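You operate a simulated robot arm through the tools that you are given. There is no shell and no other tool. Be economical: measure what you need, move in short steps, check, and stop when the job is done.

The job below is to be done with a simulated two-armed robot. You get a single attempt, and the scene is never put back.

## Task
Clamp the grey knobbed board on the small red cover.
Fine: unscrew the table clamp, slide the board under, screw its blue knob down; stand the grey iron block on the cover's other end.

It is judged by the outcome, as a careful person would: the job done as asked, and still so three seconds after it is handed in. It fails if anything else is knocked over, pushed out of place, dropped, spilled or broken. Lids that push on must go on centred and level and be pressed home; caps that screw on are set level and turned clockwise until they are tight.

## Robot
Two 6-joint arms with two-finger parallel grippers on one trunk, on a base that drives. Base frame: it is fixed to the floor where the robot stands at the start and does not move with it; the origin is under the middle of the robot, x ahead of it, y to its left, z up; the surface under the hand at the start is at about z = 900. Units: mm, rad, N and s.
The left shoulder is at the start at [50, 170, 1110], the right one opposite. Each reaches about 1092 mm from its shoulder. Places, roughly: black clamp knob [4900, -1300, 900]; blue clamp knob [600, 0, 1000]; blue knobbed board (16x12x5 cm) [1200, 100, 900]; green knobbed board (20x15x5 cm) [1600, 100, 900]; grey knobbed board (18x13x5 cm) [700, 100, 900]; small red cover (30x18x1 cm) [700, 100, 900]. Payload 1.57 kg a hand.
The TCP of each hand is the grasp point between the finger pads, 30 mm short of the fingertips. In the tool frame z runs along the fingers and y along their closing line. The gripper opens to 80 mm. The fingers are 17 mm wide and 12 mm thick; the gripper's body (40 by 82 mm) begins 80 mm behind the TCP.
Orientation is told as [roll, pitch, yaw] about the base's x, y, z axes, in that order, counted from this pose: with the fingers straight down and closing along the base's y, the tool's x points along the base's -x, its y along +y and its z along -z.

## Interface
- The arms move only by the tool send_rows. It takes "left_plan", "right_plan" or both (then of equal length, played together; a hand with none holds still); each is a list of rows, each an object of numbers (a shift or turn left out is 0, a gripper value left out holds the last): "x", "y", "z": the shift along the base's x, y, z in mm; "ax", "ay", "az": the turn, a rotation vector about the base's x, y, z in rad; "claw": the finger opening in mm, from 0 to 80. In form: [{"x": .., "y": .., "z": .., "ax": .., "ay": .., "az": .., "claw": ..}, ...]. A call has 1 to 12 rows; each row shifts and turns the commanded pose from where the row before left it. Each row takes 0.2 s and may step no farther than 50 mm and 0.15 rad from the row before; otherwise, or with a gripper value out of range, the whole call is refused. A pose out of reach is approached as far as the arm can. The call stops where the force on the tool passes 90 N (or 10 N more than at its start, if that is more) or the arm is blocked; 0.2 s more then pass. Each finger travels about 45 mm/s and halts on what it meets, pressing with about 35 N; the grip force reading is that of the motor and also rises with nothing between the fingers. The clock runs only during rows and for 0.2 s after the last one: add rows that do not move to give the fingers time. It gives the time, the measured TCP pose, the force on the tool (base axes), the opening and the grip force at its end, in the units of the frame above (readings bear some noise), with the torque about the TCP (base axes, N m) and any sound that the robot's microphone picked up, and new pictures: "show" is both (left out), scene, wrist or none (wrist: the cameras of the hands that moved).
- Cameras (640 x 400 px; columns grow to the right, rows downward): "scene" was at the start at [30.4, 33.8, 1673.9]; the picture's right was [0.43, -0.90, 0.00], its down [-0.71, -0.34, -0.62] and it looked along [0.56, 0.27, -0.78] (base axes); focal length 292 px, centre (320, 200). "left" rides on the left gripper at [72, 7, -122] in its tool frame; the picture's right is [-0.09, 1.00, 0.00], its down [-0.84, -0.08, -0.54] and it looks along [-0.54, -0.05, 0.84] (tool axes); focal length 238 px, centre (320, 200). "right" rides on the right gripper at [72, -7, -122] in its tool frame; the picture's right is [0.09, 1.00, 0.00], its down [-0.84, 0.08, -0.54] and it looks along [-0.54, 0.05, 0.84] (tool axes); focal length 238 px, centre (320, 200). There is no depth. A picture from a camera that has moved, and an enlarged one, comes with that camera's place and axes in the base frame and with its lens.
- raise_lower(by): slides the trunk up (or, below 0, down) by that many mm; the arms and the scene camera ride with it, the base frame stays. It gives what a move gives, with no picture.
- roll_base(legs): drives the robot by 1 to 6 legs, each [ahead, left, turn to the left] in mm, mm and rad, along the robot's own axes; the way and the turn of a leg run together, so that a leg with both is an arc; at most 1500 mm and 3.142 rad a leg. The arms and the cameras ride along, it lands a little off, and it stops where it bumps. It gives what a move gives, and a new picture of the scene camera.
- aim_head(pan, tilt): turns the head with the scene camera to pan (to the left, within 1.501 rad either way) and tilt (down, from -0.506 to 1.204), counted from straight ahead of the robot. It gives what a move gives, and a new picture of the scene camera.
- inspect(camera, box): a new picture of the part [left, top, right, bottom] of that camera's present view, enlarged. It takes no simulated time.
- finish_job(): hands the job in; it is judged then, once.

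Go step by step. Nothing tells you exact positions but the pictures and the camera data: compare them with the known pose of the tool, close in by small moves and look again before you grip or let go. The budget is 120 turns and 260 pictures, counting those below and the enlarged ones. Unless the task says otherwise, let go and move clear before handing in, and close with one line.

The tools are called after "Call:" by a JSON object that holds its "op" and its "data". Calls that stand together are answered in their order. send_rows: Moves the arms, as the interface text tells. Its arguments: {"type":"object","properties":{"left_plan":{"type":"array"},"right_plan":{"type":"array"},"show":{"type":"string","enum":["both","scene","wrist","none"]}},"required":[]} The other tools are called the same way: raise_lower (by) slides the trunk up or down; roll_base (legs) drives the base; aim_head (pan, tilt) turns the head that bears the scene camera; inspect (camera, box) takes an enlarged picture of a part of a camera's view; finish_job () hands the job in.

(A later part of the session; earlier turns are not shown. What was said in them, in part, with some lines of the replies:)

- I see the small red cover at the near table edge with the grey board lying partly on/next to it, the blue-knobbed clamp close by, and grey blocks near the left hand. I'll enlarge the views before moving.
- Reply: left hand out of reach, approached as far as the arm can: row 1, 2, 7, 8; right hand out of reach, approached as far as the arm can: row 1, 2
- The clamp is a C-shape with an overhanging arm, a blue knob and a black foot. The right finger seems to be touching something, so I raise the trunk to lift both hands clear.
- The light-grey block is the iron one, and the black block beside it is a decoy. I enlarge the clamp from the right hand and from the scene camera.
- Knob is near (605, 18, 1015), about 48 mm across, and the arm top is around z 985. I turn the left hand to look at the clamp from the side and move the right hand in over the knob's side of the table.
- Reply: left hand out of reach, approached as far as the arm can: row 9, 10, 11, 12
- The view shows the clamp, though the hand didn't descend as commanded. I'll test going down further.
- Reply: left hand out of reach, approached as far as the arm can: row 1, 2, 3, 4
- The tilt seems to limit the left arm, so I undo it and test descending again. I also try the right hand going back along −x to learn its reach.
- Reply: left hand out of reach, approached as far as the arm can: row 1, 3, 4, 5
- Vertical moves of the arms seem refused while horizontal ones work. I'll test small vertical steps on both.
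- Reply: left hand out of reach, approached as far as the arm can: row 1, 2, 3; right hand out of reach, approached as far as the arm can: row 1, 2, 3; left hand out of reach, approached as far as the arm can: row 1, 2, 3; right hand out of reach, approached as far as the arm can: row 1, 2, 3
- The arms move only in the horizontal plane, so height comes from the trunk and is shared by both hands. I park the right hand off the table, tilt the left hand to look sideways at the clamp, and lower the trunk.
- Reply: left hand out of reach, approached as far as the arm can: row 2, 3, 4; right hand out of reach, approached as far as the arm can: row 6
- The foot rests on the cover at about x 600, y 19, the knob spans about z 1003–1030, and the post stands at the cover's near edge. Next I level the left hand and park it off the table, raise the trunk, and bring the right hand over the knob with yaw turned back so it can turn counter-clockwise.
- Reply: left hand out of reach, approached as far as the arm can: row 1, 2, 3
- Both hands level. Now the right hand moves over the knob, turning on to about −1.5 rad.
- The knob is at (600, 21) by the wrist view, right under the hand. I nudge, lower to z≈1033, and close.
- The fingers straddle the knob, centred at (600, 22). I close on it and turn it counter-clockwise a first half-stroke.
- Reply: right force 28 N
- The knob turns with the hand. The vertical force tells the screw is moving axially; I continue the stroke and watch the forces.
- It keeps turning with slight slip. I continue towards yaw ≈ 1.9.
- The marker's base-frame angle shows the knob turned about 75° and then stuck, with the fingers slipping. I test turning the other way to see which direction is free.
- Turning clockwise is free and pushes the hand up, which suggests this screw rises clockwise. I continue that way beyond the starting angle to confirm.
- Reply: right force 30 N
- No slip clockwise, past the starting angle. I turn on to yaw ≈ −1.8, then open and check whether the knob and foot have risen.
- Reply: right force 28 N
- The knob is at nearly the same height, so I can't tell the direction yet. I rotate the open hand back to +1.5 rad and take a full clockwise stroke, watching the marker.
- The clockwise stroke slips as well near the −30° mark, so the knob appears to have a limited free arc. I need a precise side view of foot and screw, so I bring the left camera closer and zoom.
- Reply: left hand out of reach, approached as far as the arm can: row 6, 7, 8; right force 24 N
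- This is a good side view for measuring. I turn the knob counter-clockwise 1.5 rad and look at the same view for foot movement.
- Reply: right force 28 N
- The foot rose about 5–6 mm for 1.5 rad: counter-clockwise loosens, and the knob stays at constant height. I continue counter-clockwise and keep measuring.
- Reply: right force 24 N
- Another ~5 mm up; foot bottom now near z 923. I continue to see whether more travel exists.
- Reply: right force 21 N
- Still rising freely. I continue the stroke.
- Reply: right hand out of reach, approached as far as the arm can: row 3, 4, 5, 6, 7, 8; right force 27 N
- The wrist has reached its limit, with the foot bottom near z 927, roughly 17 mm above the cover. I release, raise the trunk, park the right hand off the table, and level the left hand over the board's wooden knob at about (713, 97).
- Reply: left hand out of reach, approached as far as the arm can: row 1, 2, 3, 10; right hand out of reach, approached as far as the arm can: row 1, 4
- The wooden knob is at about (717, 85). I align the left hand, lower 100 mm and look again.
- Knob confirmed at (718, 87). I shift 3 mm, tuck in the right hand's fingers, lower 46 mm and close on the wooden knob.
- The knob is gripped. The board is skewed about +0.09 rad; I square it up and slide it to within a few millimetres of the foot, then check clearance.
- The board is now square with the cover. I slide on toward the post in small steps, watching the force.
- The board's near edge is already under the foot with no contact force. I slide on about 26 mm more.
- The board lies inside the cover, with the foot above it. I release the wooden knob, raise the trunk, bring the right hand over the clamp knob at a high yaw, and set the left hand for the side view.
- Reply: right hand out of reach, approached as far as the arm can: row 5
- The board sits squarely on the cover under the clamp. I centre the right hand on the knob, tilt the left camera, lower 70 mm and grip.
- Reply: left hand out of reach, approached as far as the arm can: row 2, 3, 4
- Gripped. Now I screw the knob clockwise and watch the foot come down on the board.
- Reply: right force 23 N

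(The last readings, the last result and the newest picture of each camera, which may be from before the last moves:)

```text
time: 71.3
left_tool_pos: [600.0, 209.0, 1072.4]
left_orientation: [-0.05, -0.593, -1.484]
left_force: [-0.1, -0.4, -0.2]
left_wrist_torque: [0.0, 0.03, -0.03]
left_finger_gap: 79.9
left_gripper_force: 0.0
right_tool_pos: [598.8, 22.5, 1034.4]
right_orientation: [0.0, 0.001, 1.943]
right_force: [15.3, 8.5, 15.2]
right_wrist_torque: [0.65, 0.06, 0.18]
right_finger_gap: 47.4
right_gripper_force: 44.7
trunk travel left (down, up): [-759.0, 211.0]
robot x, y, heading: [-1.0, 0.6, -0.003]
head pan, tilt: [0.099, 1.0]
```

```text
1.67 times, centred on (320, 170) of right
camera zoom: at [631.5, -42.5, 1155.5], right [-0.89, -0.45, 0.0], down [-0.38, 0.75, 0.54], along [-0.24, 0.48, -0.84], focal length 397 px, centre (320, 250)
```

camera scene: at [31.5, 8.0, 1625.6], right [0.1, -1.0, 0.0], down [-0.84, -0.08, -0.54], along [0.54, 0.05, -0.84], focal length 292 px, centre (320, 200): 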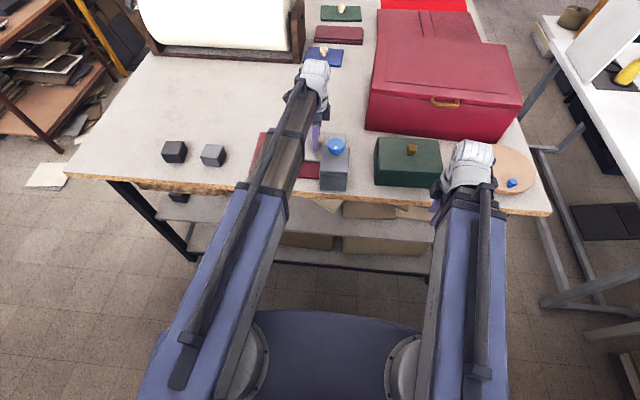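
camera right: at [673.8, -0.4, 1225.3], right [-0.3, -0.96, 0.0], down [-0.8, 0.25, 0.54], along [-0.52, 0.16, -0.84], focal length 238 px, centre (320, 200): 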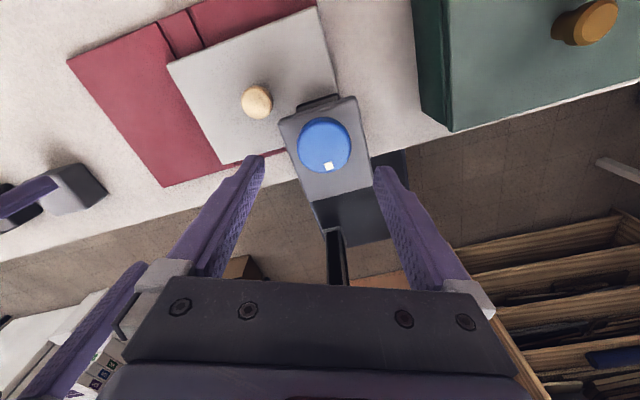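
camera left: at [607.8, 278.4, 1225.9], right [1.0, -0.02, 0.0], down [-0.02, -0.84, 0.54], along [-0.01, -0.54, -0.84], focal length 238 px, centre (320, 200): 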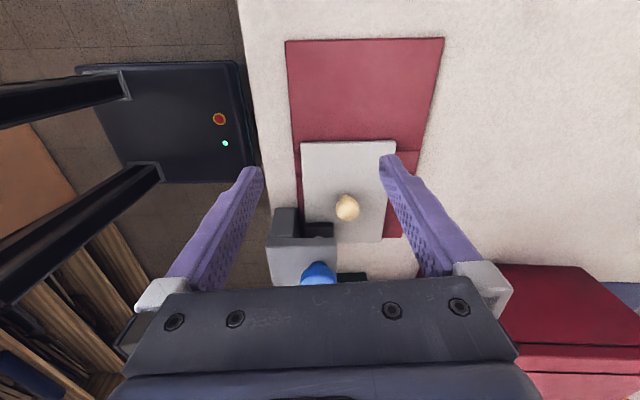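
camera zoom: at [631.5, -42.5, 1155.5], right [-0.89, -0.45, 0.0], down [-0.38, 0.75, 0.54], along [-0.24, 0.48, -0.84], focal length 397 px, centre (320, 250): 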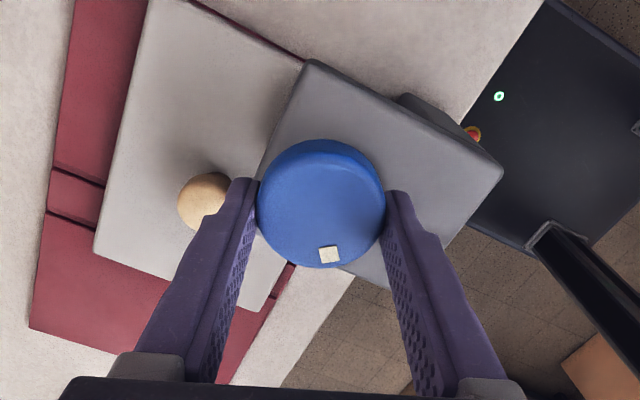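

The foot moved down about 3 mm, still little torque. I keep turning until it tightens.

Call:
{"op": "send_rows", "data": {"right_plan": [{"az": -0.15}, {"az": -0.15}, {"az": -0.15}, {"az": -0.15}, {"az": -0.15}, {"az": -0.15}], "show": "none"}}

Call:
{"op": "inspect", "data": {"camera": "left", "box": [270, 120, 370, 240]}}

Call:
{"op": "inspect", "data": {"camera": "right", "box": [160, 50, 480, 290]}}

```text
time: 72.7
left_tool_pos: [602.2, 207.5, 1071.2]
left_orientation: [-0.049, -0.592, -1.483]
left_force: [0.8, -0.4, 0.3]
left_wrist_torque: [0.0, 0.0, -0.02]
left_finger_gap: 79.4
left_gripper_force: 0.0
right_tool_pos: [599.0, 19.8, 1032.2]
right_orientation: [0.0, -0.001, 1.042]
right_force: [26.3, -3.9, -1.8]
right_wrist_torque: [-0.13, -0.4, 0.62]
right_finger_gap: 47.7
right_gripper_force: 45.2
trunk travel left (down, up): [-759.0, 211.0]
robot x, y, heading: [1.7, -2.4, 0.004]
head pan, tilt: [0.099, 1.0]
```

```text
3.33 times, centred on (320, 180) of left
camera zoom: at [603.9, 335.0, 1130.8], right [1.0, -0.02, 0.01], down [-0.02, -0.39, 0.92], along [-0.01, -0.92, -0.39], focal length 794 px, centre (320, 267)
```

zoom: 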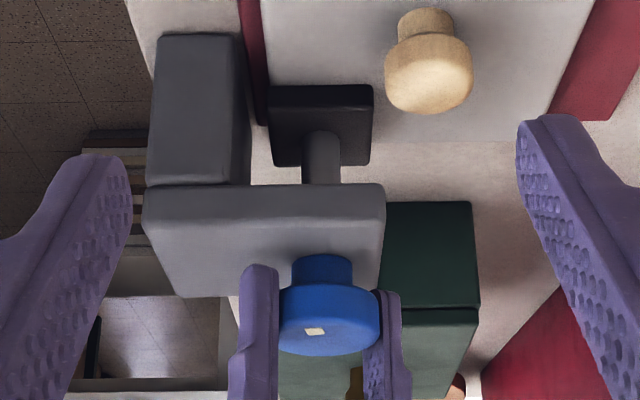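

```text
1.67 times, centred on (320, 170) of right
camera zoom: at [570.1, -47.4, 1153.8], right [-0.91, 0.42, 0.0], down [0.35, 0.76, 0.54], along [0.23, 0.49, -0.84], focal length 397 px, centre (320, 250)
```

zoom: 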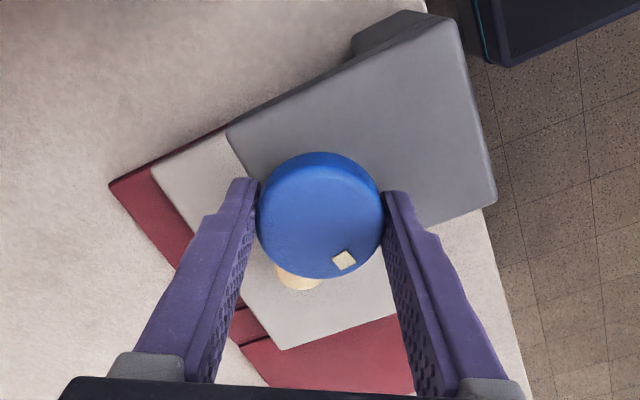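

The marker lags and torque is 0.6 N·m: the foot is on the board and tightening. I turn a little more to make it firmly tight.

Call:
{"op": "send_rows", "data": {"right_plan": [{"az": -0.15}, {"az": -0.15}, {"az": -0.15}, {"az": -0.15}, {"az": -0.15}, {"az": -0.15}], "show": "none"}}

Call:
{"op": "inspect", "data": {"camera": "left", "box": [270, 120, 370, 240]}}

Call:
{"op": "inspect", "data": {"camera": "right", "box": [160, 50, 480, 290]}}

```text
time: 74.1
left_tool_pos: [600.1, 207.0, 1071.4]
left_orientation: [-0.049, -0.593, -1.484]
left_force: [1.4, -0.4, 0.2]
left_wrist_torque: [0.05, -0.02, 0.02]
left_finger_gap: 80.3
left_gripper_force: 0.0
right_tool_pos: [596.1, 18.9, 1034.0]
right_orientation: [0.001, -0.002, 0.144]
right_force: [16.8, -16.6, -9.4]
right_wrist_torque: [-0.28, -0.29, 0.38]
right_finger_gap: 47.7
right_gripper_force: 10.2
trunk travel left (down, up): [-759.0, 211.0]
robot x, y, heading: [0.6, -1.2, 0.002]
head pan, tilt: [0.099, 1.0]
```

```text
3.33 times, centred on (320, 180) of left
camera zoom: at [602.1, 334.4, 1132.3], right [1.0, -0.02, 0.01], down [-0.02, -0.39, 0.92], along [-0.01, -0.92, -0.39], focal length 794 px, centre (320, 267)
```

zoom: 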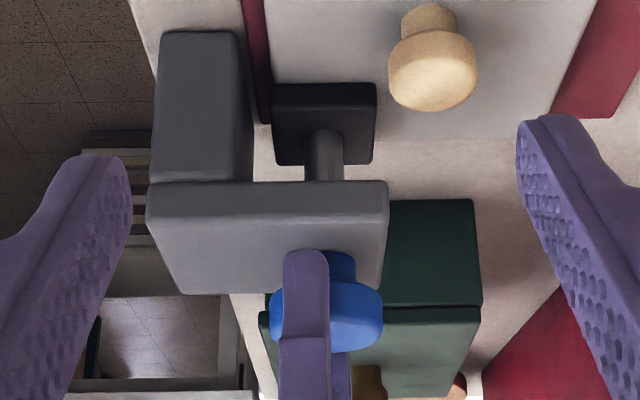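

```text
1.67 times, centred on (320, 170) of right
camera zoom: at [527.3, 0.7, 1155.1], right [-0.23, 0.97, 0.0], down [0.82, 0.2, 0.54], along [0.53, 0.13, -0.84], focal length 397 px, centre (320, 250)
```

zoom: 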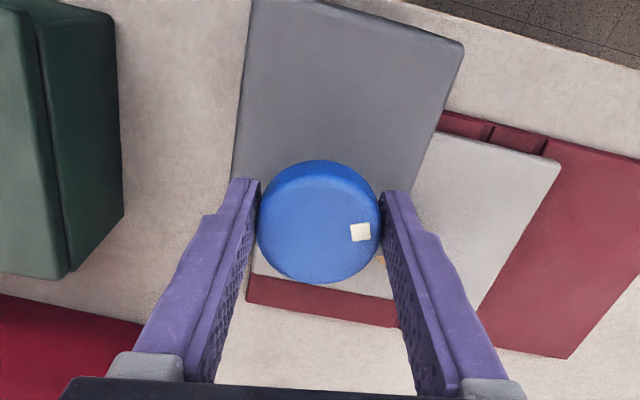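

The knob no longer turns (marker fixed at ~85°, fingers slipping): the clamp is tight on the board. I release, raise the trunk, park the right hand, and send the left hand toward the grey block near (608, 408).

Call:
{"op": "send_rows", "data": {"right_plan": [{"claw": 75}, {}, {}, {}], "show": "none"}}

Call:
{"op": "raise_lower", "data": {"by": 70}}

Call:
{"op": "send_rows", "data": {"left_plan": [{"ax": 0.15}, {"ax": 0.15}, {"ax": 0.15}, {"ax": 0.15}, {"y": 35}, {"y": 35}, {"y": 35}, {"y": 35}, {"y": 35, "az": -0.07}, {"y": 25, "x": 8}], "right_plan": [{"x": -15, "y": -28}, {"x": -15, "y": -28}, {"x": -15, "y": -28}, {"x": -15, "y": -28}, {"x": -15, "y": -28}, {"x": -15, "y": -28}, {"x": -15, "y": -28}, {"x": -15, "y": -28}, {"x": -15, "y": -28}, {"x": -10, "y": -28, "claw": 30}]}}

```text
time: 75.1
left_tool_pos: [599.6, 207.8, 1071.6]
left_orientation: [-0.048, -0.594, -1.484]
left_force: [0.3, 0.6, 0.2]
left_wrist_torque: [-0.01, 0.0, -0.01]
left_finger_gap: 79.9
left_gripper_force: 0.1
right_tool_pos: [596.9, 21.8, 1034.2]
right_orientation: [0.003, 0.0, 0.148]
right_force: [0.2, -0.4, 0.0]
right_wrist_torque: [-0.04, -0.01, 0.02]
right_finger_gap: 75.0
right_gripper_force: 0.0
trunk travel left (down, up): [-759.0, 211.0]
robot x, y, heading: [-0.3, -2.2, 0.004]
head pan, tilt: [0.099, 1.0]
```

```text
time: 76.1
left_tool_pos: [600.3, 208.3, 1142.2]
left_orientation: [-0.049, -0.593, -1.484]
left_force: [0.6, 0.3, 1.0]
left_wrist_torque: [0.02, 0.04, -0.03]
left_finger_gap: 80.0
left_gripper_force: 0.1
right_tool_pos: [595.9, 21.4, 1103.4]
right_orientation: [0.003, 0.0, 0.149]
right_force: [-0.2, -0.1, 0.3]
right_wrist_torque: [-0.02, 0.0, -0.01]
right_finger_gap: 74.8
right_gripper_force: 0.1
trunk travel left (down, up): [-829.0, 141.0]
robot x, y, heading: [-1.4, 0.8, -0.0]
head pan, tilt: [0.099, 1.0]
```

```text
time: 78.3
left_tool_pos: [607.9, 409.7, 1103.7]
left_orientation: [-0.001, 0.004, -1.571]
left_force: [-0.8, 0.0, -0.3]
left_wrist_torque: [-0.02, -0.01, 0.02]
left_finger_gap: 80.2
left_gripper_force: 0.1
left hand out of reach, approached as far as the arm can: row 1, 2, 3, 5
right_tool_pos: [449.3, -259.2, 1103.6]
right_orientation: [0.004, 0.001, 0.149]
right_force: [-0.4, 0.3, 0.4]
right_wrist_torque: [-0.01, 0.0, -0.01]
right_finger_gap: 40.6
right_gripper_force: 0.8
trunk travel left (down, up): [-829.0, 141.0]
robot x, y, heading: [1.8, -0.7, 0.001]
head pan, tilt: [0.099, 1.0]
camera scene: at [31.9, 7.7, 1770.6], right [0.1, -1.0, 0.0], down [-0.84, -0.08, -0.54], along [0.54, 0.05, -0.84], focal length 292 px, centre (320, 200)
camera right: at [379.6, -278.3, 1225.4], right [-0.24, 0.97, 0.0], down [0.82, 0.2, 0.54], along [0.53, 0.13, -0.84], focal length 238 px, centre (320, 200)
camera left: at [614.2, 480.1, 1226.2], right [1.0, -0.09, 0.0], down [-0.08, -0.84, 0.54], along [-0.05, -0.54, -0.84], focal length 238 px, centre (320, 200)
```

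scene: 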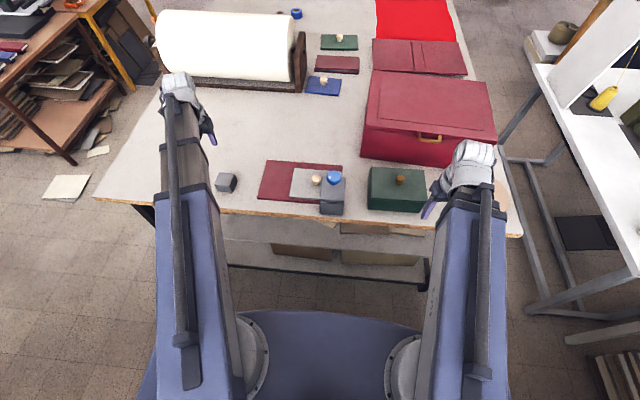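
right: 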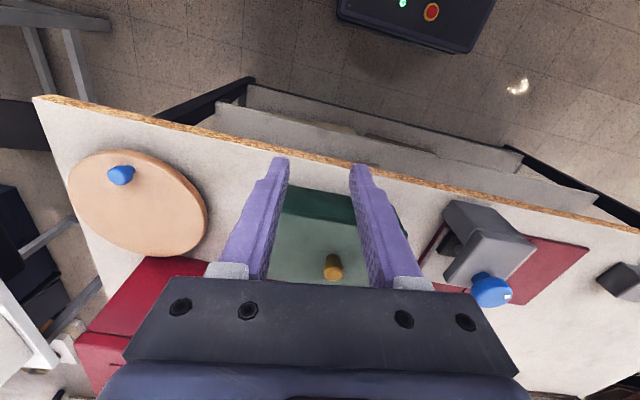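
left: 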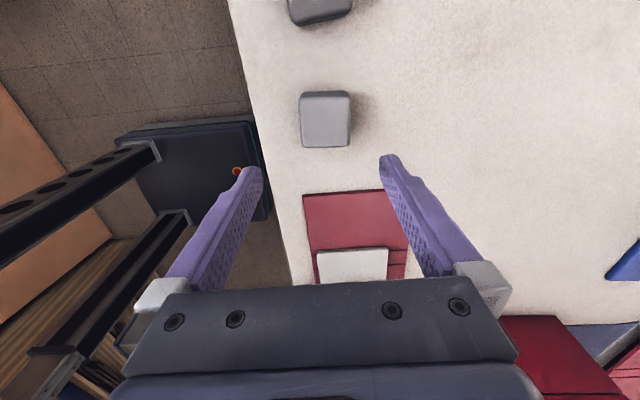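

The block is near (614, 406), about 55 mm wide. I enlarge the scene to judge its height and check the clamped board.

Call:
{"op": "inspect", "data": {"camera": "scene", "box": [200, 140, 360, 230]}}

Call:
{"op": "inspect", "data": {"camera": "left", "box": [260, 60, 420, 160]}}

```text
4.00 times, centred on (280, 185) of scene
camera zoom: at [31.9, 7.7, 1770.6], right [0.1, -1.0, 0.0], down [-0.84, -0.08, -0.54], along [0.54, 0.05, -0.84], focal length 1167 px, centre (480, 260)
```

zoom: 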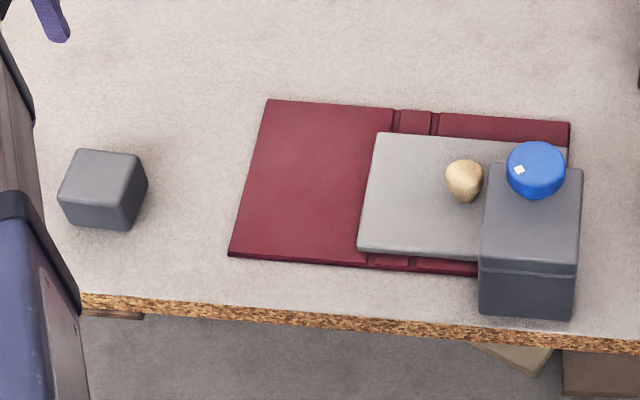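

```text
4.00 times, centred on (340, 110) of left
camera zoom: at [614.2, 480.1, 1226.2], right [1.0, -0.09, 0.0], down [-0.08, -0.84, 0.54], along [-0.05, -0.54, -0.84], focal length 953 px, centre (240, 560)
```

zoom: 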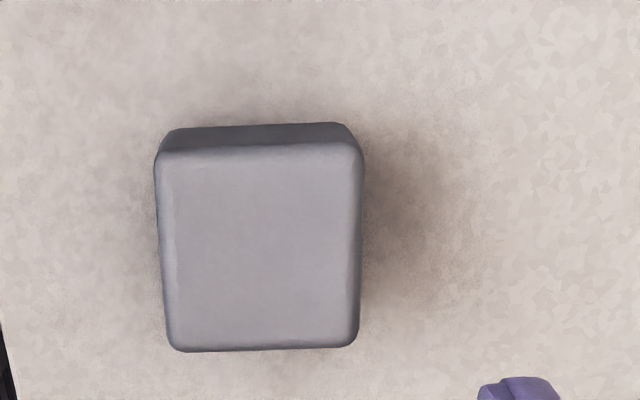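

The block is about 58 mm square and 45–50 mm tall, centred near (614, 406). I align, lower 100 mm and check the straddle.

Call:
{"op": "send_rows", "data": {"left_plan": [{"x": 6, "y": -4, "claw": 80}, {}], "show": "none"}}

Call:
{"op": "raise_lower", "data": {"by": -110}}

Call:
{"op": "inspect", "data": {"camera": "left", "box": [180, 80, 460, 300]}}

```text
time: 78.9
left_tool_pos: [613.3, 405.1, 1104.5]
left_orientation: [-0.001, 0.003, -1.569]
left_force: [-0.6, 0.2, -0.1]
left_wrist_torque: [0.0, 0.0, 0.0]
left_finger_gap: 80.0
left_gripper_force: 0.0
right_tool_pos: [449.8, -259.4, 1105.0]
right_orientation: [0.005, 0.0, 0.149]
right_force: [-0.5, 0.0, 0.4]
right_wrist_torque: [0.01, -0.01, 0.05]
right_finger_gap: 30.2
right_gripper_force: 0.0
trunk travel left (down, up): [-829.0, 141.0]
robot x, y, heading: [0.7, -1.2, 0.004]
head pan, tilt: [0.099, 1.0]
```

```text
time: 80.4
left_tool_pos: [612.6, 404.7, 994.6]
left_orientation: [-0.002, 0.004, -1.568]
left_force: [-0.5, -1.3, -0.1]
left_wrist_torque: [-0.02, 0.0, -0.04]
left_finger_gap: 80.2
left_gripper_force: 0.1
right_tool_pos: [448.7, -259.6, 993.5]
right_orientation: [0.005, -0.003, 0.148]
right_force: [0.7, -1.3, 0.1]
right_wrist_torque: [0.01, -0.02, -0.01]
right_finger_gap: 30.1
right_gripper_force: 0.1
trunk travel left (down, up): [-719.0, 251.0]
robot x, y, heading: [0.2, 1.9, -0.003]
head pan, tilt: [0.099, 1.0]
```

```text
1.82 times, centred on (320, 190) of left
camera zoom: at [620.4, 475.9, 1116.3], right [1.0, -0.09, 0.0], down [-0.08, -0.84, 0.54], along [-0.05, -0.54, -0.84], focal length 433 px, centre (320, 218)
```

zoom: 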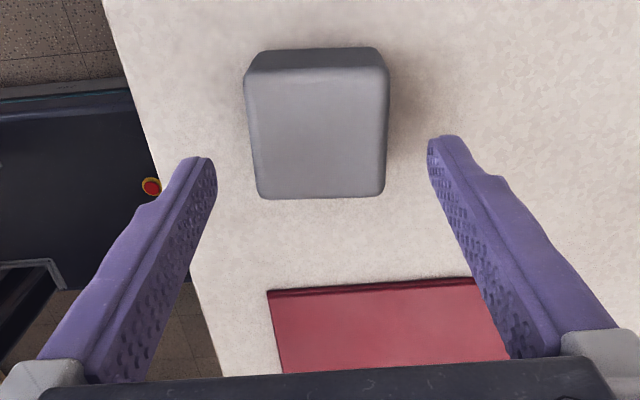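

The block is centred between the fingers. I lower to z≈938 and close.

Call:
{"op": "raise_lower", "data": {"by": -56}}

Call:
{"op": "send_rows", "data": {"left_plan": [{"claw": 30}, {}, {}, {}], "show": "wrist"}}

```text
time: 81.3
left_tool_pos: [614.8, 404.2, 938.1]
left_orientation: [0.0, 0.004, -1.569]
left_force: [0.2, 0.7, -0.1]
left_wrist_torque: [-0.03, 0.01, 0.02]
left_finger_gap: 79.7
left_gripper_force: 0.1
right_tool_pos: [448.2, -259.2, 938.4]
right_orientation: [0.003, 0.0, 0.149]
right_force: [0.6, -0.1, 0.3]
right_wrist_torque: [0.02, -0.02, -0.02]
right_finger_gap: 30.1
right_gripper_force: 0.1
trunk travel left (down, up): [-663.0, 307.0]
robot x, y, heading: [2.1, 0.7, -0.002]
head pan, tilt: [0.099, 1.0]
```

```text
time: 82.3
left_tool_pos: [613.5, 405.6, 939.4]
left_orientation: [-0.001, 0.004, -1.569]
left_force: [-2.9, -1.1, 0.1]
left_wrist_torque: [-0.1, 0.32, -0.07]
left_finger_gap: 60.9
left_gripper_force: 34.9
right_tool_pos: [449.1, -260.2, 939.0]
right_orientation: [0.004, 0.001, 0.149]
right_force: [0.1, 0.5, -0.6]
right_wrist_torque: [-0.03, -0.02, 0.0]
right_finger_gap: 29.7
right_gripper_force: 0.0
trunk travel left (down, up): [-663.0, 307.0]
robot x, y, heading: [-1.3, 1.5, 0.0]
head pan, tilt: [0.099, 1.0]
camera left: at [620.1, 475.9, 1060.3], right [1.0, -0.09, 0.0], down [-0.08, -0.84, 0.54], along [-0.05, -0.54, -0.84], focal length 238 px, centre (320, 200)
```

left: 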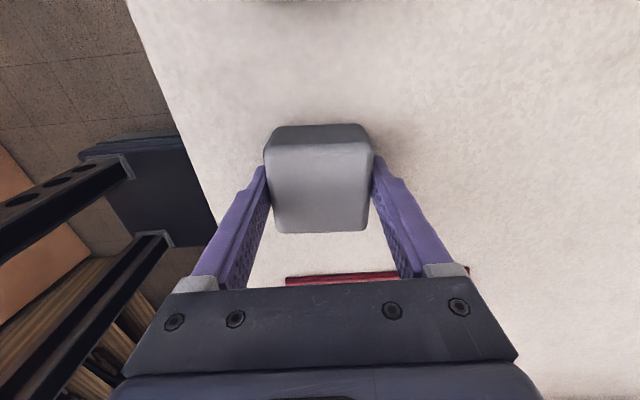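

Gripped at 61 mm. I lift 60 mm and check the weight is held.

Call:
{"op": "raise_lower", "data": {"by": 60}}

Call:
{"op": "send_rows", "data": {"left_plan": [{"x": 5, "y": -20}, {"x": 5, "y": -25}, {"x": 5, "y": -25}, {"x": 5, "y": -25}, {"x": 5, "y": -25}, {"x": 5, "y": -25}, {"x": 5, "y": -20}, {"x": 4, "y": -9}]}}

Call:
{"op": "inspect", "data": {"camera": "left", "box": [180, 80, 460, 300]}}

```text
time: 83.3
left_tool_pos: [612.7, 405.1, 997.8]
left_orientation: [0.0, 0.003, -1.569]
left_force: [-0.4, -0.3, -0.1]
left_wrist_torque: [-0.02, 0.01, -0.03]
left_finger_gap: 30.0
left_gripper_force: 0.0
right_tool_pos: [448.2, -260.2, 998.7]
right_orientation: [0.005, -0.001, 0.148]
right_force: [-0.3, -0.5, 0.1]
right_wrist_torque: [-0.01, 0.0, -0.01]
right_finger_gap: 30.0
right_gripper_force: 0.2
trunk travel left (down, up): [-723.0, 247.0]
robot x, y, heading: [1.1, 0.2, 0.001]
head pan, tilt: [0.099, 1.0]
```

```text
time: 85.1
left_tool_pos: [652.1, 232.7, 997.9]
left_orientation: [0.0, 0.004, -1.568]
left_force: [0.4, -0.2, -0.4]
left_wrist_torque: [0.01, -0.01, 0.01]
left_finger_gap: 30.1
left_gripper_force: 0.1
right_tool_pos: [448.9, -258.2, 996.9]
right_orientation: [0.003, 0.0, 0.15]
right_force: [-0.6, -0.9, 0.0]
right_wrist_torque: [-0.01, 0.0, -0.02]
right_finger_gap: 30.1
right_gripper_force: 0.1
trunk travel left (down, up): [-723.0, 247.0]
robot x, y, heading: [2.0, -1.2, -0.004]
head pan, tilt: [0.099, 1.0]
camera scene: at [31.5, 8.0, 1664.6], right [0.1, -1.0, 0.0], down [-0.84, -0.08, -0.54], along [0.54, 0.05, -0.84], focal length 292 px, centre (320, 200)
camera left: at [659.0, 302.7, 1120.2], right [1.0, -0.09, 0.0], down [-0.08, -0.84, 0.54], along [-0.05, -0.54, -0.84], focal length 238 px, centre (320, 200)
```

scene: 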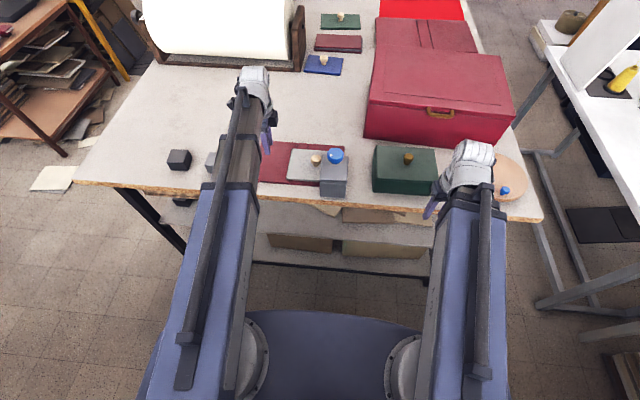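
left: 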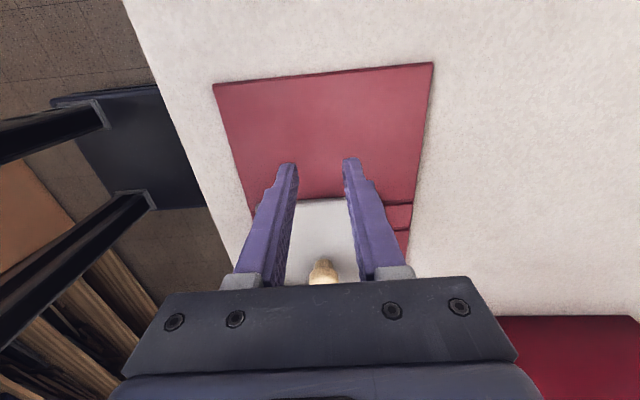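

```text
1.82 times, centred on (320, 190) of left
camera zoom: at [659.0, 302.7, 1120.2], right [1.0, -0.09, 0.0], down [-0.08, -0.84, 0.54], along [-0.05, -0.54, -0.84], focal length 433 px, centre (320, 218)
```

zoom: 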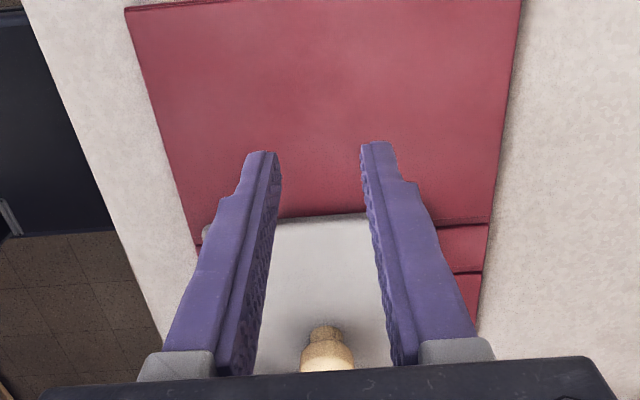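

The block slipped out of the grip on lifting and stayed behind. I return over its spot and look at how it lies now.

Call:
{"op": "raise_lower", "data": {"by": 60}}

Call:
{"op": "send_rows", "data": {"left_plan": [{"x": -5, "y": 22, "claw": 80}, {"x": -5, "y": 25}, {"x": -5, "y": 25}, {"x": -5, "y": 25}, {"x": -5, "y": 25}, {"x": -5, "y": 25}, {"x": -5, "y": 20}, {"x": -4, "y": 6}], "show": "wrist"}}

Call:
{"op": "inspect", "data": {"camera": "left", "box": [220, 40, 440, 200]}}

Call:
{"op": "inspect", "data": {"camera": "scene", "box": [160, 120, 360, 220]}}

```text
time: 86.1
left_tool_pos: [652.6, 232.5, 1057.5]
left_orientation: [0.0, 0.004, -1.57]
left_force: [-0.4, -0.2, 0.5]
left_wrist_torque: [-0.01, -0.01, -0.04]
left_finger_gap: 30.0
left_gripper_force: 0.1
right_tool_pos: [448.0, -260.0, 1057.0]
right_orientation: [0.004, 0.002, 0.149]
right_force: [0.5, -0.4, -0.1]
right_wrist_torque: [0.0, 0.02, -0.04]
right_finger_gap: 30.0
right_gripper_force: 0.1
trunk travel left (down, up): [-783.0, 187.0]
robot x, y, heading: [-2.3, -2.6, -0.001]
head pan, tilt: [0.099, 1.0]
```

```text
time: 87.9
left_tool_pos: [612.7, 404.5, 1057.1]
left_orientation: [-0.001, 0.002, -1.569]
left_force: [0.0, -0.2, -1.0]
left_wrist_torque: [-0.02, -0.01, 0.01]
left_finger_gap: 79.9
left_gripper_force: 0.0
right_tool_pos: [448.7, -260.0, 1058.4]
right_orientation: [0.004, 0.001, 0.149]
right_force: [0.0, 0.7, 0.1]
right_wrist_torque: [0.01, 0.01, -0.02]
right_finger_gap: 29.9
right_gripper_force: 0.0
trunk travel left (down, up): [-783.0, 187.0]
robot x, y, heading: [1.5, -6.6, -0.001]
head pan, tilt: [0.099, 1.0]
camera left: at [620.4, 475.1, 1180.3], right [1.0, -0.09, 0.0], down [-0.08, -0.84, 0.54], along [-0.05, -0.54, -0.84], focal length 238 px, centre (320, 200)
```

left: 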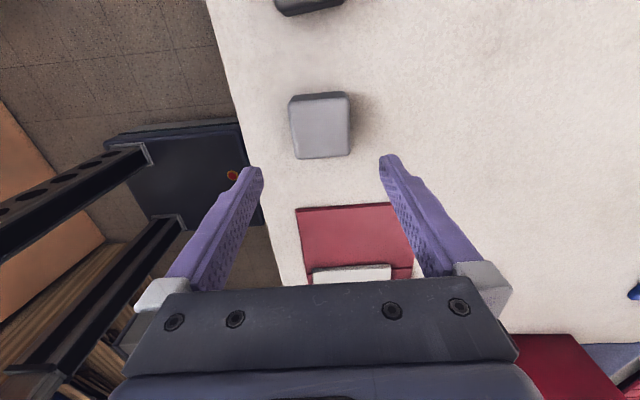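

```text
2.50 times, centred on (330, 120) of left
camera zoom: at [620.4, 475.1, 1180.3], right [1.0, -0.09, 0.0], down [-0.08, -0.84, 0.54], along [-0.05, -0.54, -0.84], focal length 596 px, centre (295, 400)
```

zoom: 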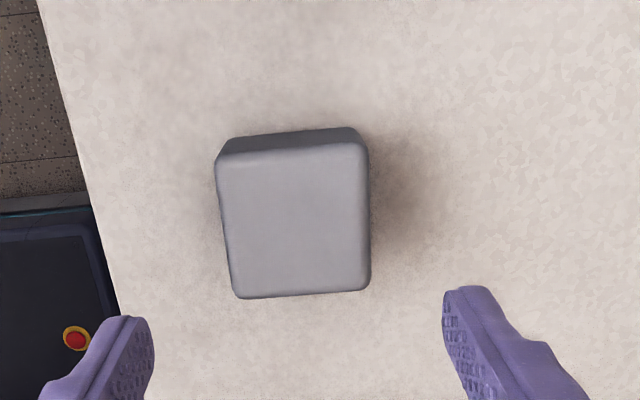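

```text
3.20 times, centred on (260, 170) of scene
camera zoom: at [31.4, 8.0, 1724.6], right [0.1, -1.0, 0.0], down [-0.84, -0.08, -0.54], along [0.54, 0.05, -0.84], focal length 934 px, centre (512, 296)
```

zoom: 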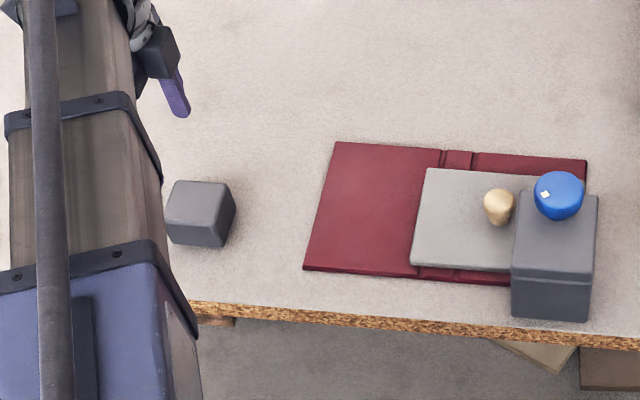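

The block still stands upright at about (615, 406), square to the base. I'll regrip lower with more settling time and lift in small steps.

Call:
{"op": "send_rows", "data": {"left_plan": [{"x": 2, "y": 1}, {}], "show": "none"}}

Call:
{"op": "raise_lower", "data": {"by": -123}}

Call:
{"op": "send_rows", "data": {"left_plan": [{"claw": 0}, {}, {}, {}, {}, {}, {}, {}], "show": "none"}}

Call:
{"op": "raise_lower", "data": {"by": 4}}

Call:
{"op": "inspect", "data": {"camera": "left", "box": [200, 80, 440, 290]}}

```text
time: 88.5
left_tool_pos: [614.7, 405.9, 1057.5]
left_orientation: [-0.002, 0.005, -1.571]
left_force: [-0.5, -0.7, -0.9]
left_wrist_torque: [0.04, 0.03, -0.03]
left_finger_gap: 80.2
left_gripper_force: 0.0
right_tool_pos: [449.7, -259.0, 1058.4]
right_orientation: [0.003, 0.001, 0.148]
right_force: [0.5, 1.2, -0.2]
right_wrist_torque: [0.02, 0.01, 0.0]
right_finger_gap: 30.1
right_gripper_force: 0.1
trunk travel left (down, up): [-783.0, 187.0]
robot x, y, heading: [-0.5, 1.4, -0.0]
head pan, tilt: [0.099, 1.0]
```

```text
time: 90.1
left_tool_pos: [615.3, 406.0, 934.8]
left_orientation: [0.001, 0.003, -1.569]
left_force: [-0.2, 0.1, -0.4]
left_wrist_torque: [-0.02, 0.01, -0.01]
left_finger_gap: 80.1
left_gripper_force: 0.1
right_tool_pos: [450.2, -259.0, 935.9]
right_orientation: [0.002, 0.0, 0.148]
right_force: [-0.1, 0.9, 0.3]
right_wrist_torque: [-0.01, 0.03, 0.01]
right_finger_gap: 30.1
right_gripper_force: 0.2
trunk travel left (down, up): [-660.0, 310.0]
robot x, y, heading: [-3.0, 0.9, 0.006]
head pan, tilt: [0.099, 1.0]
```

```text
time: 91.9
left_tool_pos: [615.6, 406.0, 935.0]
left_orientation: [0.0, 0.004, -1.568]
left_force: [-2.8, -1.2, -0.5]
left_wrist_torque: [-0.19, 0.39, -0.04]
left_finger_gap: 60.0
left_gripper_force: 34.7
right_tool_pos: [448.6, -259.6, 934.9]
right_orientation: [0.004, 0.0, 0.149]
right_force: [-0.1, 0.2, -0.3]
right_wrist_torque: [-0.03, 0.02, 0.02]
right_finger_gap: 29.9
right_gripper_force: 0.0
trunk travel left (down, up): [-660.0, 310.0]
robot x, y, heading: [-0.9, -4.2, -0.001]
head pan, tilt: [0.099, 1.0]
```

```text
time: 92.4
left_tool_pos: [616.2, 406.5, 937.7]
left_orientation: [0.0, 0.003, -1.571]
left_force: [0.3, 0.8, -9.7]
left_wrist_torque: [0.0, 0.02, 0.01]
left_finger_gap: 59.9
left_gripper_force: 35.3
right_tool_pos: [449.1, -259.8, 938.6]
right_orientation: [0.002, 0.0, 0.149]
right_force: [-0.5, 0.1, 0.4]
right_wrist_torque: [0.03, -0.04, -0.02]
right_finger_gap: 30.0
right_gripper_force: 0.0
trunk travel left (down, up): [-664.0, 306.0]
robot x, y, heading: [-0.8, -0.2, -0.001]
head pan, tilt: [0.099, 1.0]
```

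```text
1.90 times, centred on (320, 185) of left
camera zoom: at [623.0, 477.0, 1060.7], right [1.0, -0.09, 0.0], down [-0.08, -0.84, 0.54], along [-0.05, -0.54, -0.84], focal length 454 px, centre (320, 229)
```

zoom: 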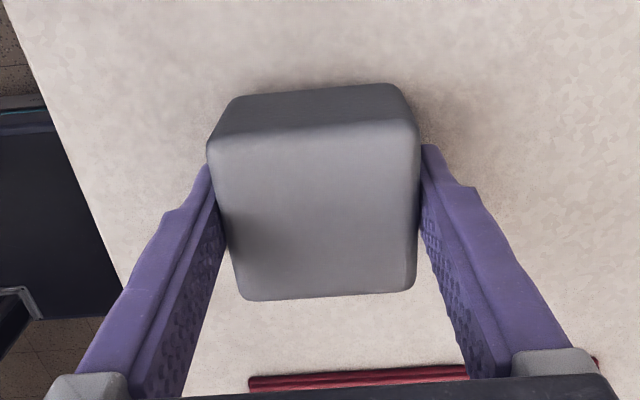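

The hand now carries 9.7 N, so the block looks lifted. I go up gently in small steps.

Call:
{"op": "raise_lower", "data": {"by": 6}}

Call:
{"op": "raise_lower", "data": {"by": 6}}

Call:
{"op": "raise_lower", "data": {"by": 6}}

Call:
{"op": "inspect", "data": {"camera": "left", "box": [200, 80, 440, 290]}}

```text
time: 92.9
left_tool_pos: [615.2, 407.2, 944.6]
left_orientation: [0.0, 0.002, -1.567]
left_force: [-0.1, -0.1, -9.2]
left_wrist_torque: [-0.02, 0.03, 0.0]
left_finger_gap: 59.9
left_gripper_force: 34.5
right_tool_pos: [449.8, -260.3, 944.0]
right_orientation: [0.006, 0.001, 0.151]
right_force: [0.3, -0.3, 0.3]
right_wrist_torque: [0.02, -0.02, 0.0]
right_finger_gap: 29.8
right_gripper_force: 0.0
trunk travel left (down, up): [-670.0, 300.0]
robot x, y, heading: [3.6, -1.7, 0.003]
head pan, tilt: [0.099, 1.0]
```

```text
time: 93.5
left_tool_pos: [616.1, 404.9, 951.0]
left_orientation: [0.001, 0.003, -1.569]
left_force: [-0.3, 0.3, -10.3]
left_wrist_torque: [0.0, 0.02, 0.01]
left_finger_gap: 59.8
left_gripper_force: 34.6
right_tool_pos: [450.1, -260.1, 950.9]
right_orientation: [0.005, 0.0, 0.147]
right_force: [-0.8, -0.1, 1.1]
right_wrist_torque: [0.01, -0.04, -0.01]
right_finger_gap: 30.3
right_gripper_force: 0.1
trunk travel left (down, up): [-676.0, 294.0]
robot x, y, heading: [3.0, -2.1, 0.003]
head pan, tilt: [0.099, 1.0]
```

```text
time: 94.0
left_tool_pos: [615.4, 406.2, 956.7]
left_orientation: [-0.001, 0.004, -1.57]
left_force: [0.4, 0.6, -8.0]
left_wrist_torque: [-0.01, 0.01, 0.03]
left_finger_gap: 59.8
left_gripper_force: 35.0
right_tool_pos: [449.8, -259.1, 956.9]
right_orientation: [0.003, 0.0, 0.148]
right_force: [0.5, 0.1, 0.1]
right_wrist_torque: [0.01, 0.02, 0.03]
right_finger_gap: 29.9
right_gripper_force: 0.1
trunk travel left (down, up): [-682.0, 288.0]
robot x, y, heading: [-1.4, 3.5, -0.005]
head pan, tilt: [0.099, 1.0]
```

```text
1.90 times, centred on (320, 185) of left
camera zoom: at [622.9, 477.0, 1078.7], right [1.0, -0.09, 0.0], down [-0.08, -0.84, 0.54], along [-0.05, -0.54, -0.84], focal length 454 px, centre (320, 229)
```

zoom: 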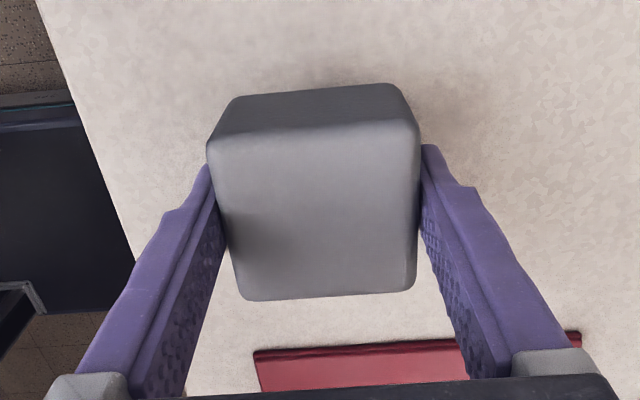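

The block is held firmly and its bottom is near z 920. I lift 6 mm more and carry it slowly toward the cover's free end at (653, 230).

Call:
{"op": "raise_lower", "data": {"by": 6}}

Call:
{"op": "send_rows", "data": {"left_plan": [{"x": 1, "y": -4}, {"x": 2, "y": -7}, {"x": 2, "y": -9}, {"x": 2, "y": -10}, {"x": 2, "y": -10}, {"x": 2, "y": -10}, {"x": 2, "y": -10}, {"x": 2, "y": -10}, {"x": 2, "y": -9}, {"x": 1, "y": -7}, {"x": 1, "y": -3}], "show": "wrist"}}

```text
time: 94.6
left_tool_pos: [616.7, 405.6, 962.1]
left_orientation: [0.0, 0.005, -1.57]
left_force: [0.4, -0.9, -9.3]
left_wrist_torque: [0.0, -0.02, 0.01]
left_finger_gap: 60.2
left_gripper_force: 34.9
right_tool_pos: [450.0, -259.3, 962.6]
right_orientation: [0.004, 0.0, 0.148]
right_force: [0.5, -1.4, 0.1]
right_wrist_torque: [0.02, -0.06, 0.0]
right_finger_gap: 30.1
right_gripper_force: 0.0
trunk travel left (down, up): [-688.0, 282.0]
robot x, y, heading: [5.7, -3.7, -0.005]
head pan, tilt: [0.099, 1.0]
```

```text
time: 97.0
left_tool_pos: [634.3, 317.0, 962.8]
left_orientation: [0.001, 0.003, -1.569]
left_force: [-0.8, -0.2, -9.1]
left_wrist_torque: [-0.04, 0.01, -0.03]
left_finger_gap: 59.9
left_gripper_force: 34.3
right_tool_pos: [449.4, -259.0, 963.3]
right_orientation: [0.003, 0.001, 0.147]
right_force: [0.7, -0.4, -1.0]
right_wrist_torque: [0.0, -0.03, 0.04]
right_finger_gap: 29.7
right_gripper_force: 0.1
trunk travel left (down, up): [-688.0, 282.0]
robot x, y, heading: [-0.2, -0.5, 0.001]
head pan, tilt: [0.099, 1.0]
camera left: at [642.1, 387.5, 1084.8], right [1.0, -0.09, 0.0], down [-0.08, -0.84, 0.54], along [-0.05, -0.54, -0.84], focal length 238 px, centre (320, 200)
```

left: 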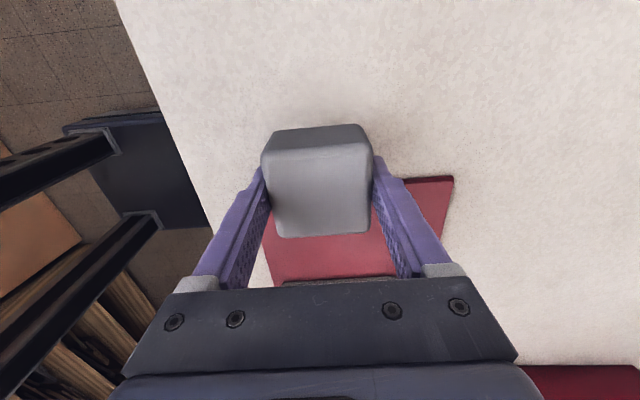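

Still holding steadily. I carry on to (653, 231).

Call:
{"op": "send_rows", "data": {"left_plan": [{"x": 1, "y": -4}, {"x": 2, "y": -7}, {"x": 2, "y": -9}, {"x": 2, "y": -10}, {"x": 2, "y": -10}, {"x": 2, "y": -10}, {"x": 2, "y": -10}, {"x": 2, "y": -10}, {"x": 2, "y": -8}, {"x": 1, "y": -5}, {"x": 1, "y": -3}], "show": "wrist"}}

Call:
{"op": "inspect", "data": {"camera": "scene", "box": [200, 100, 380, 220]}}

```text
time: 99.4
left_tool_pos: [654.2, 232.0, 962.8]
left_orientation: [-0.001, 0.002, -1.569]
left_force: [0.2, 0.3, -8.9]
left_wrist_torque: [0.0, 0.02, 0.0]
left_finger_gap: 59.8
left_gripper_force: 34.6
right_tool_pos: [449.4, -259.3, 962.2]
right_orientation: [0.003, 0.0, 0.148]
right_force: [-0.4, -0.3, 0.7]
right_wrist_torque: [-0.02, 0.02, -0.01]
right_finger_gap: 29.8
right_gripper_force: 0.1
trunk travel left (down, up): [-688.0, 282.0]
robot x, y, heading: [-0.8, -6.0, -0.0]
head pan, tilt: [0.099, 1.0]
camera left: at [661.6, 302.0, 1084.8], right [1.0, -0.09, 0.0], down [-0.08, -0.84, 0.54], along [-0.05, -0.54, -0.84], focal length 238 px, centre (320, 200)
```

left: 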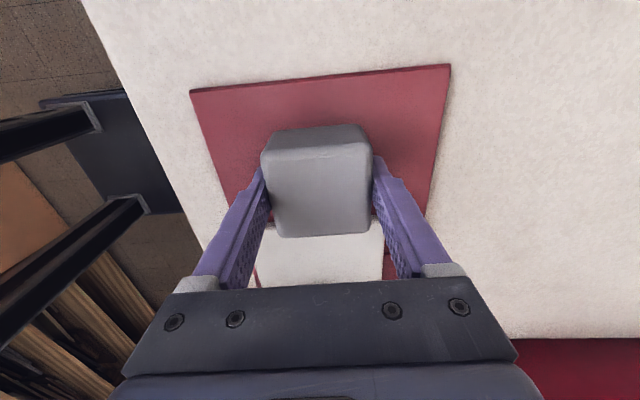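

```text
3.33 times, centred on (290, 160) of scene
camera zoom: at [32.4, 8.3, 1629.5], right [0.1, -1.0, 0.0], down [-0.84, -0.08, -0.54], along [0.54, 0.05, -0.84], focal length 973 px, centre (420, 333)
```

zoom: 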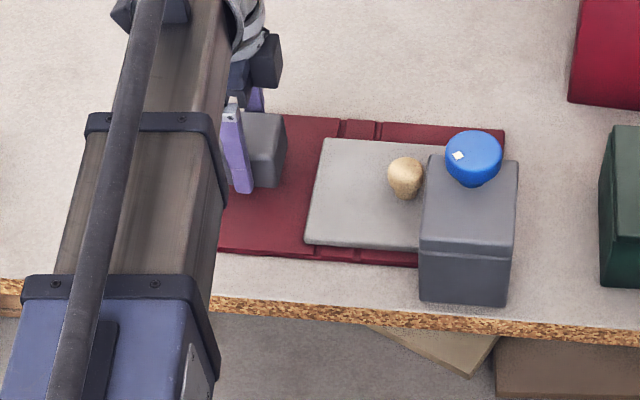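

Positioned well over the cover's free end. I lower in small steps until the weight comes off.

Call:
{"op": "raise_lower", "data": {"by": -12}}

Call:
{"op": "raise_lower", "data": {"by": -3}}

Call:
{"op": "raise_lower", "data": {"by": -2}}

```text
time: 100.0
left_tool_pos: [653.9, 230.9, 950.3]
left_orientation: [0.0, 0.004, -1.57]
left_force: [0.3, -0.1, -9.4]
left_wrist_torque: [-0.01, 0.02, -0.01]
left_finger_gap: 60.1
left_gripper_force: 35.0
right_tool_pos: [449.7, -260.3, 951.0]
right_orientation: [0.004, 0.0, 0.148]
right_force: [-0.9, 0.4, -0.6]
right_wrist_torque: [-0.01, 0.0, -0.01]
right_finger_gap: 29.9
right_gripper_force: 0.0
trunk travel left (down, up): [-676.0, 294.0]
robot x, y, heading: [-2.1, -4.2, 0.002]
head pan, tilt: [0.099, 1.0]
```

```text
time: 100.5
left_tool_pos: [653.9, 231.4, 947.5]
left_orientation: [0.001, 0.004, -1.567]
left_force: [0.1, 0.1, -8.5]
left_wrist_torque: [0.02, 0.0, 0.01]
left_finger_gap: 59.9
left_gripper_force: 34.9
right_tool_pos: [448.8, -259.5, 947.6]
right_orientation: [0.003, 0.0, 0.148]
right_force: [0.6, 0.3, 0.8]
right_wrist_torque: [0.02, 0.0, 0.03]
right_finger_gap: 30.1
right_gripper_force: 0.1
trunk travel left (down, up): [-673.0, 297.0]
robot x, y, heading: [-0.6, -0.5, -0.004]
head pan, tilt: [0.099, 1.0]
```

```text
time: 101.0
left_tool_pos: [655.8, 230.9, 946.0]
left_orientation: [0.001, 0.004, -1.569]
left_force: [-0.2, 0.2, -9.3]
left_wrist_torque: [-0.01, 0.03, 0.01]
left_finger_gap: 59.8
left_gripper_force: 34.7
right_tool_pos: [450.7, -259.0, 945.0]
right_orientation: [0.004, 0.0, 0.148]
right_force: [0.0, 0.1, 0.3]
right_wrist_torque: [0.0, -0.01, 0.0]
right_finger_gap: 29.8
right_gripper_force: 0.1
trunk travel left (down, up): [-671.0, 299.0]
robot x, y, heading: [-0.8, 1.7, 0.004]
head pan, tilt: [0.099, 1.0]
```

Call:
{"op": "raise_lower", "data": {"by": -1}}

Call:
{"op": "raise_lower", "data": {"by": -1}}

Call:
{"op": "raise_lower", "data": {"by": -1}}

```text
time: 101.5
left_tool_pos: [654.2, 231.4, 944.7]
left_orientation: [0.001, 0.004, -1.57]
left_force: [0.5, 0.1, -9.3]
left_wrist_torque: [0.0, 0.01, 0.04]
left_finger_gap: 59.6
left_gripper_force: 34.4
right_tool_pos: [450.6, -259.0, 944.4]
right_orientation: [0.004, 0.0, 0.149]
right_force: [-0.4, -0.2, 1.2]
right_wrist_torque: [0.0, 0.01, -0.03]
right_finger_gap: 30.0
right_gripper_force: 0.1
trunk travel left (down, up): [-670.0, 300.0]
robot x, y, heading: [2.7, 1.2, 0.0]
head pan, tilt: [0.099, 1.0]
```

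```text
time: 102.0
left_tool_pos: [654.6, 231.1, 944.1]
left_orientation: [0.001, 0.003, -1.569]
left_force: [0.3, -0.1, -8.0]
left_wrist_torque: [-0.02, -0.01, -0.02]
left_finger_gap: 59.8
left_gripper_force: 35.4
right_tool_pos: [449.3, -258.4, 944.0]
right_orientation: [0.004, -0.001, 0.147]
right_force: [-0.5, 0.4, -0.3]
right_wrist_torque: [0.0, 0.0, 0.02]
right_finger_gap: 29.9
right_gripper_force: 0.1
trunk travel left (down, up): [-669.0, 301.0]
robot x, y, heading: [0.8, 0.1, 0.002]
head pan, tilt: [0.099, 1.0]
```

```text
time: 102.6
left_tool_pos: [654.4, 231.4, 943.0]
left_orientation: [0.001, 0.003, -1.57]
left_force: [2.5, 2.2, 1.7]
left_wrist_torque: [-0.1, 0.1, 0.01]
left_finger_gap: 59.8
left_gripper_force: 34.6
right_tool_pos: [449.5, -259.3, 942.9]
right_orientation: [0.005, 0.001, 0.148]
right_force: [-0.1, -0.1, 0.3]
right_wrist_torque: [0.01, 0.01, 0.02]
right_finger_gap: 30.0
right_gripper_force: 0.0
trunk travel left (down, up): [-668.0, 302.0]
robot x, y, heading: [1.3, 0.4, -0.0]
head pan, tilt: [0.099, 1.0]
```

Touchdown: the weight is off the hand, so the block stands on the cover. I open the fingers, raise the trunk and check.

Call:
{"op": "send_rows", "data": {"left_plan": [{"claw": 80}, {}, {}, {}], "show": "wrist"}}

Call:
{"op": "raise_lower", "data": {"by": 140}}

Call:
{"op": "send_rows", "data": {"left_plan": [{"x": -20, "y": 35}, {"x": -20, "y": 35}, {"x": -20, "y": 35}, {"x": -20, "y": 35}, {"x": -20, "y": 35}]}}

Call:
{"op": "inspect", "data": {"camera": "scene", "box": [220, 130, 380, 230]}}

```text
time: 103.6
left_tool_pos: [654.3, 231.6, 942.5]
left_orientation: [0.001, 0.004, -1.568]
left_force: [0.0, 0.4, -0.3]
left_wrist_torque: [-0.02, -0.02, 0.02]
left_finger_gap: 80.3
left_gripper_force: 0.1
right_tool_pos: [449.8, -260.3, 943.1]
right_orientation: [0.002, 0.001, 0.148]
right_force: [-0.8, -0.1, 0.9]
right_wrist_torque: [-0.01, 0.02, 0.0]
right_finger_gap: 30.0
right_gripper_force: 0.1
trunk travel left (down, up): [-668.0, 302.0]
robot x, y, heading: [2.1, -4.6, -0.001]
head pan, tilt: [0.099, 1.0]
camera left: at [661.0, 301.8, 1065.2], right [1.0, -0.09, 0.0], down [-0.08, -0.84, 0.54], along [-0.05, -0.54, -0.84], focal length 238 px, centre (320, 200)
```

left: 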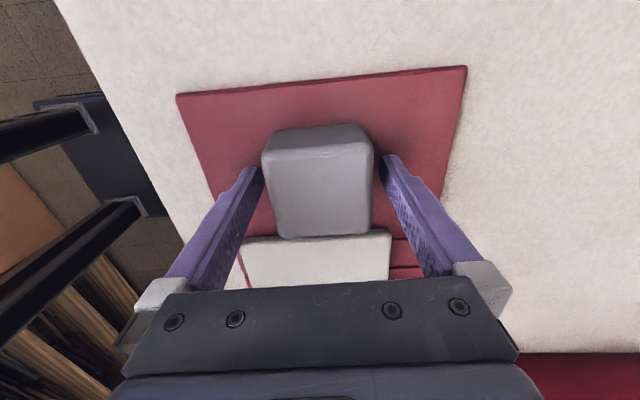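

```text
time: 105.2
left_tool_pos: [653.7, 231.5, 1083.3]
left_orientation: [0.001, 0.004, -1.569]
left_force: [-0.3, 0.3, 0.2]
left_wrist_torque: [0.01, -0.02, 0.04]
left_finger_gap: 79.9
left_gripper_force: 0.1
right_tool_pos: [448.5, -259.5, 1083.5]
right_orientation: [0.001, 0.0, 0.15]
right_force: [-0.3, 0.3, -0.5]
right_wrist_torque: [-0.01, -0.01, -0.04]
right_finger_gap: 30.2
right_gripper_force: 0.1
trunk travel left (down, up): [-808.0, 162.0]
robot x, y, heading: [1.4, 0.8, -0.0]
head pan, tilt: [0.099, 1.0]
```

```text
time: 106.4
left_tool_pos: [554.9, 406.4, 1082.7]
left_orientation: [-0.001, 0.003, -1.57]
left_force: [0.4, -0.3, 0.2]
left_wrist_torque: [0.0, -0.01, 0.02]
left_finger_gap: 79.8
left_gripper_force: 0.0
right_tool_pos: [448.8, -259.2, 1083.5]
right_orientation: [0.003, 0.001, 0.15]
right_force: [0.5, 0.6, -0.5]
right_wrist_torque: [-0.01, -0.04, -0.03]
right_finger_gap: 30.1
right_gripper_force: 0.0
trunk travel left (down, up): [-808.0, 162.0]
robot x, y, heading: [0.6, 0.1, -0.001]
head pan, tilt: [0.099, 1.0]
camera scene: at [31.2, 8.7, 1749.6], right [0.1, -1.0, 0.0], down [-0.84, -0.08, -0.54], along [0.54, 0.05, -0.84], focal length 292 px, centre (320, 200)
camera left: at [562.3, 478.5, 1205.1], right [1.0, -0.09, 0.0], down [-0.08, -0.84, 0.54], along [-0.05, -0.54, -0.84], focal length 238 px, centre (320, 200)
```

scene: 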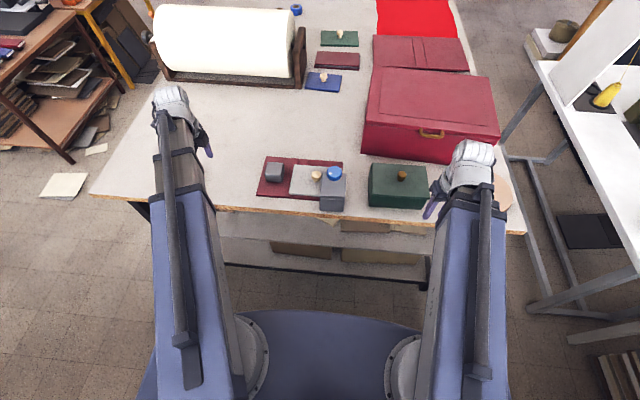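
left: 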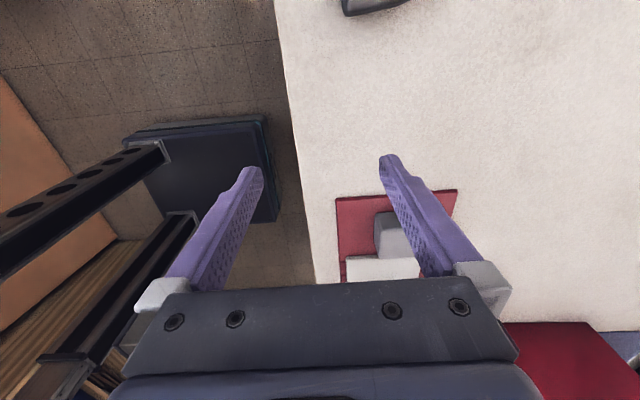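

```text
4.00 times, centred on (300, 180) of scene
camera zoom: at [31.2, 8.7, 1749.6], right [0.1, -1.0, 0.0], down [-0.84, -0.08, -0.54], along [0.54, 0.05, -0.84], focal length 1167 px, centre (400, 280)
```

zoom: 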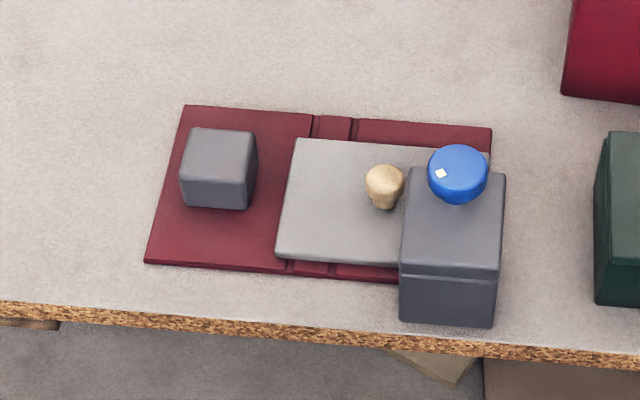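

The grey board sits squarely on the red cover under the tightened clamp, the grey iron block stands on the cover's other end, and both hands are clear. I'll hand it in.

Call:
{"op": "finish_job", "data": {}}

```text
The job is handed in.
```

The job is handed in: the clamp is screwed tight on the grey board on the red cover, and the grey iron block stands on the cover's other end (it slipped from the gripper on the first lift but stayed upright on the table).
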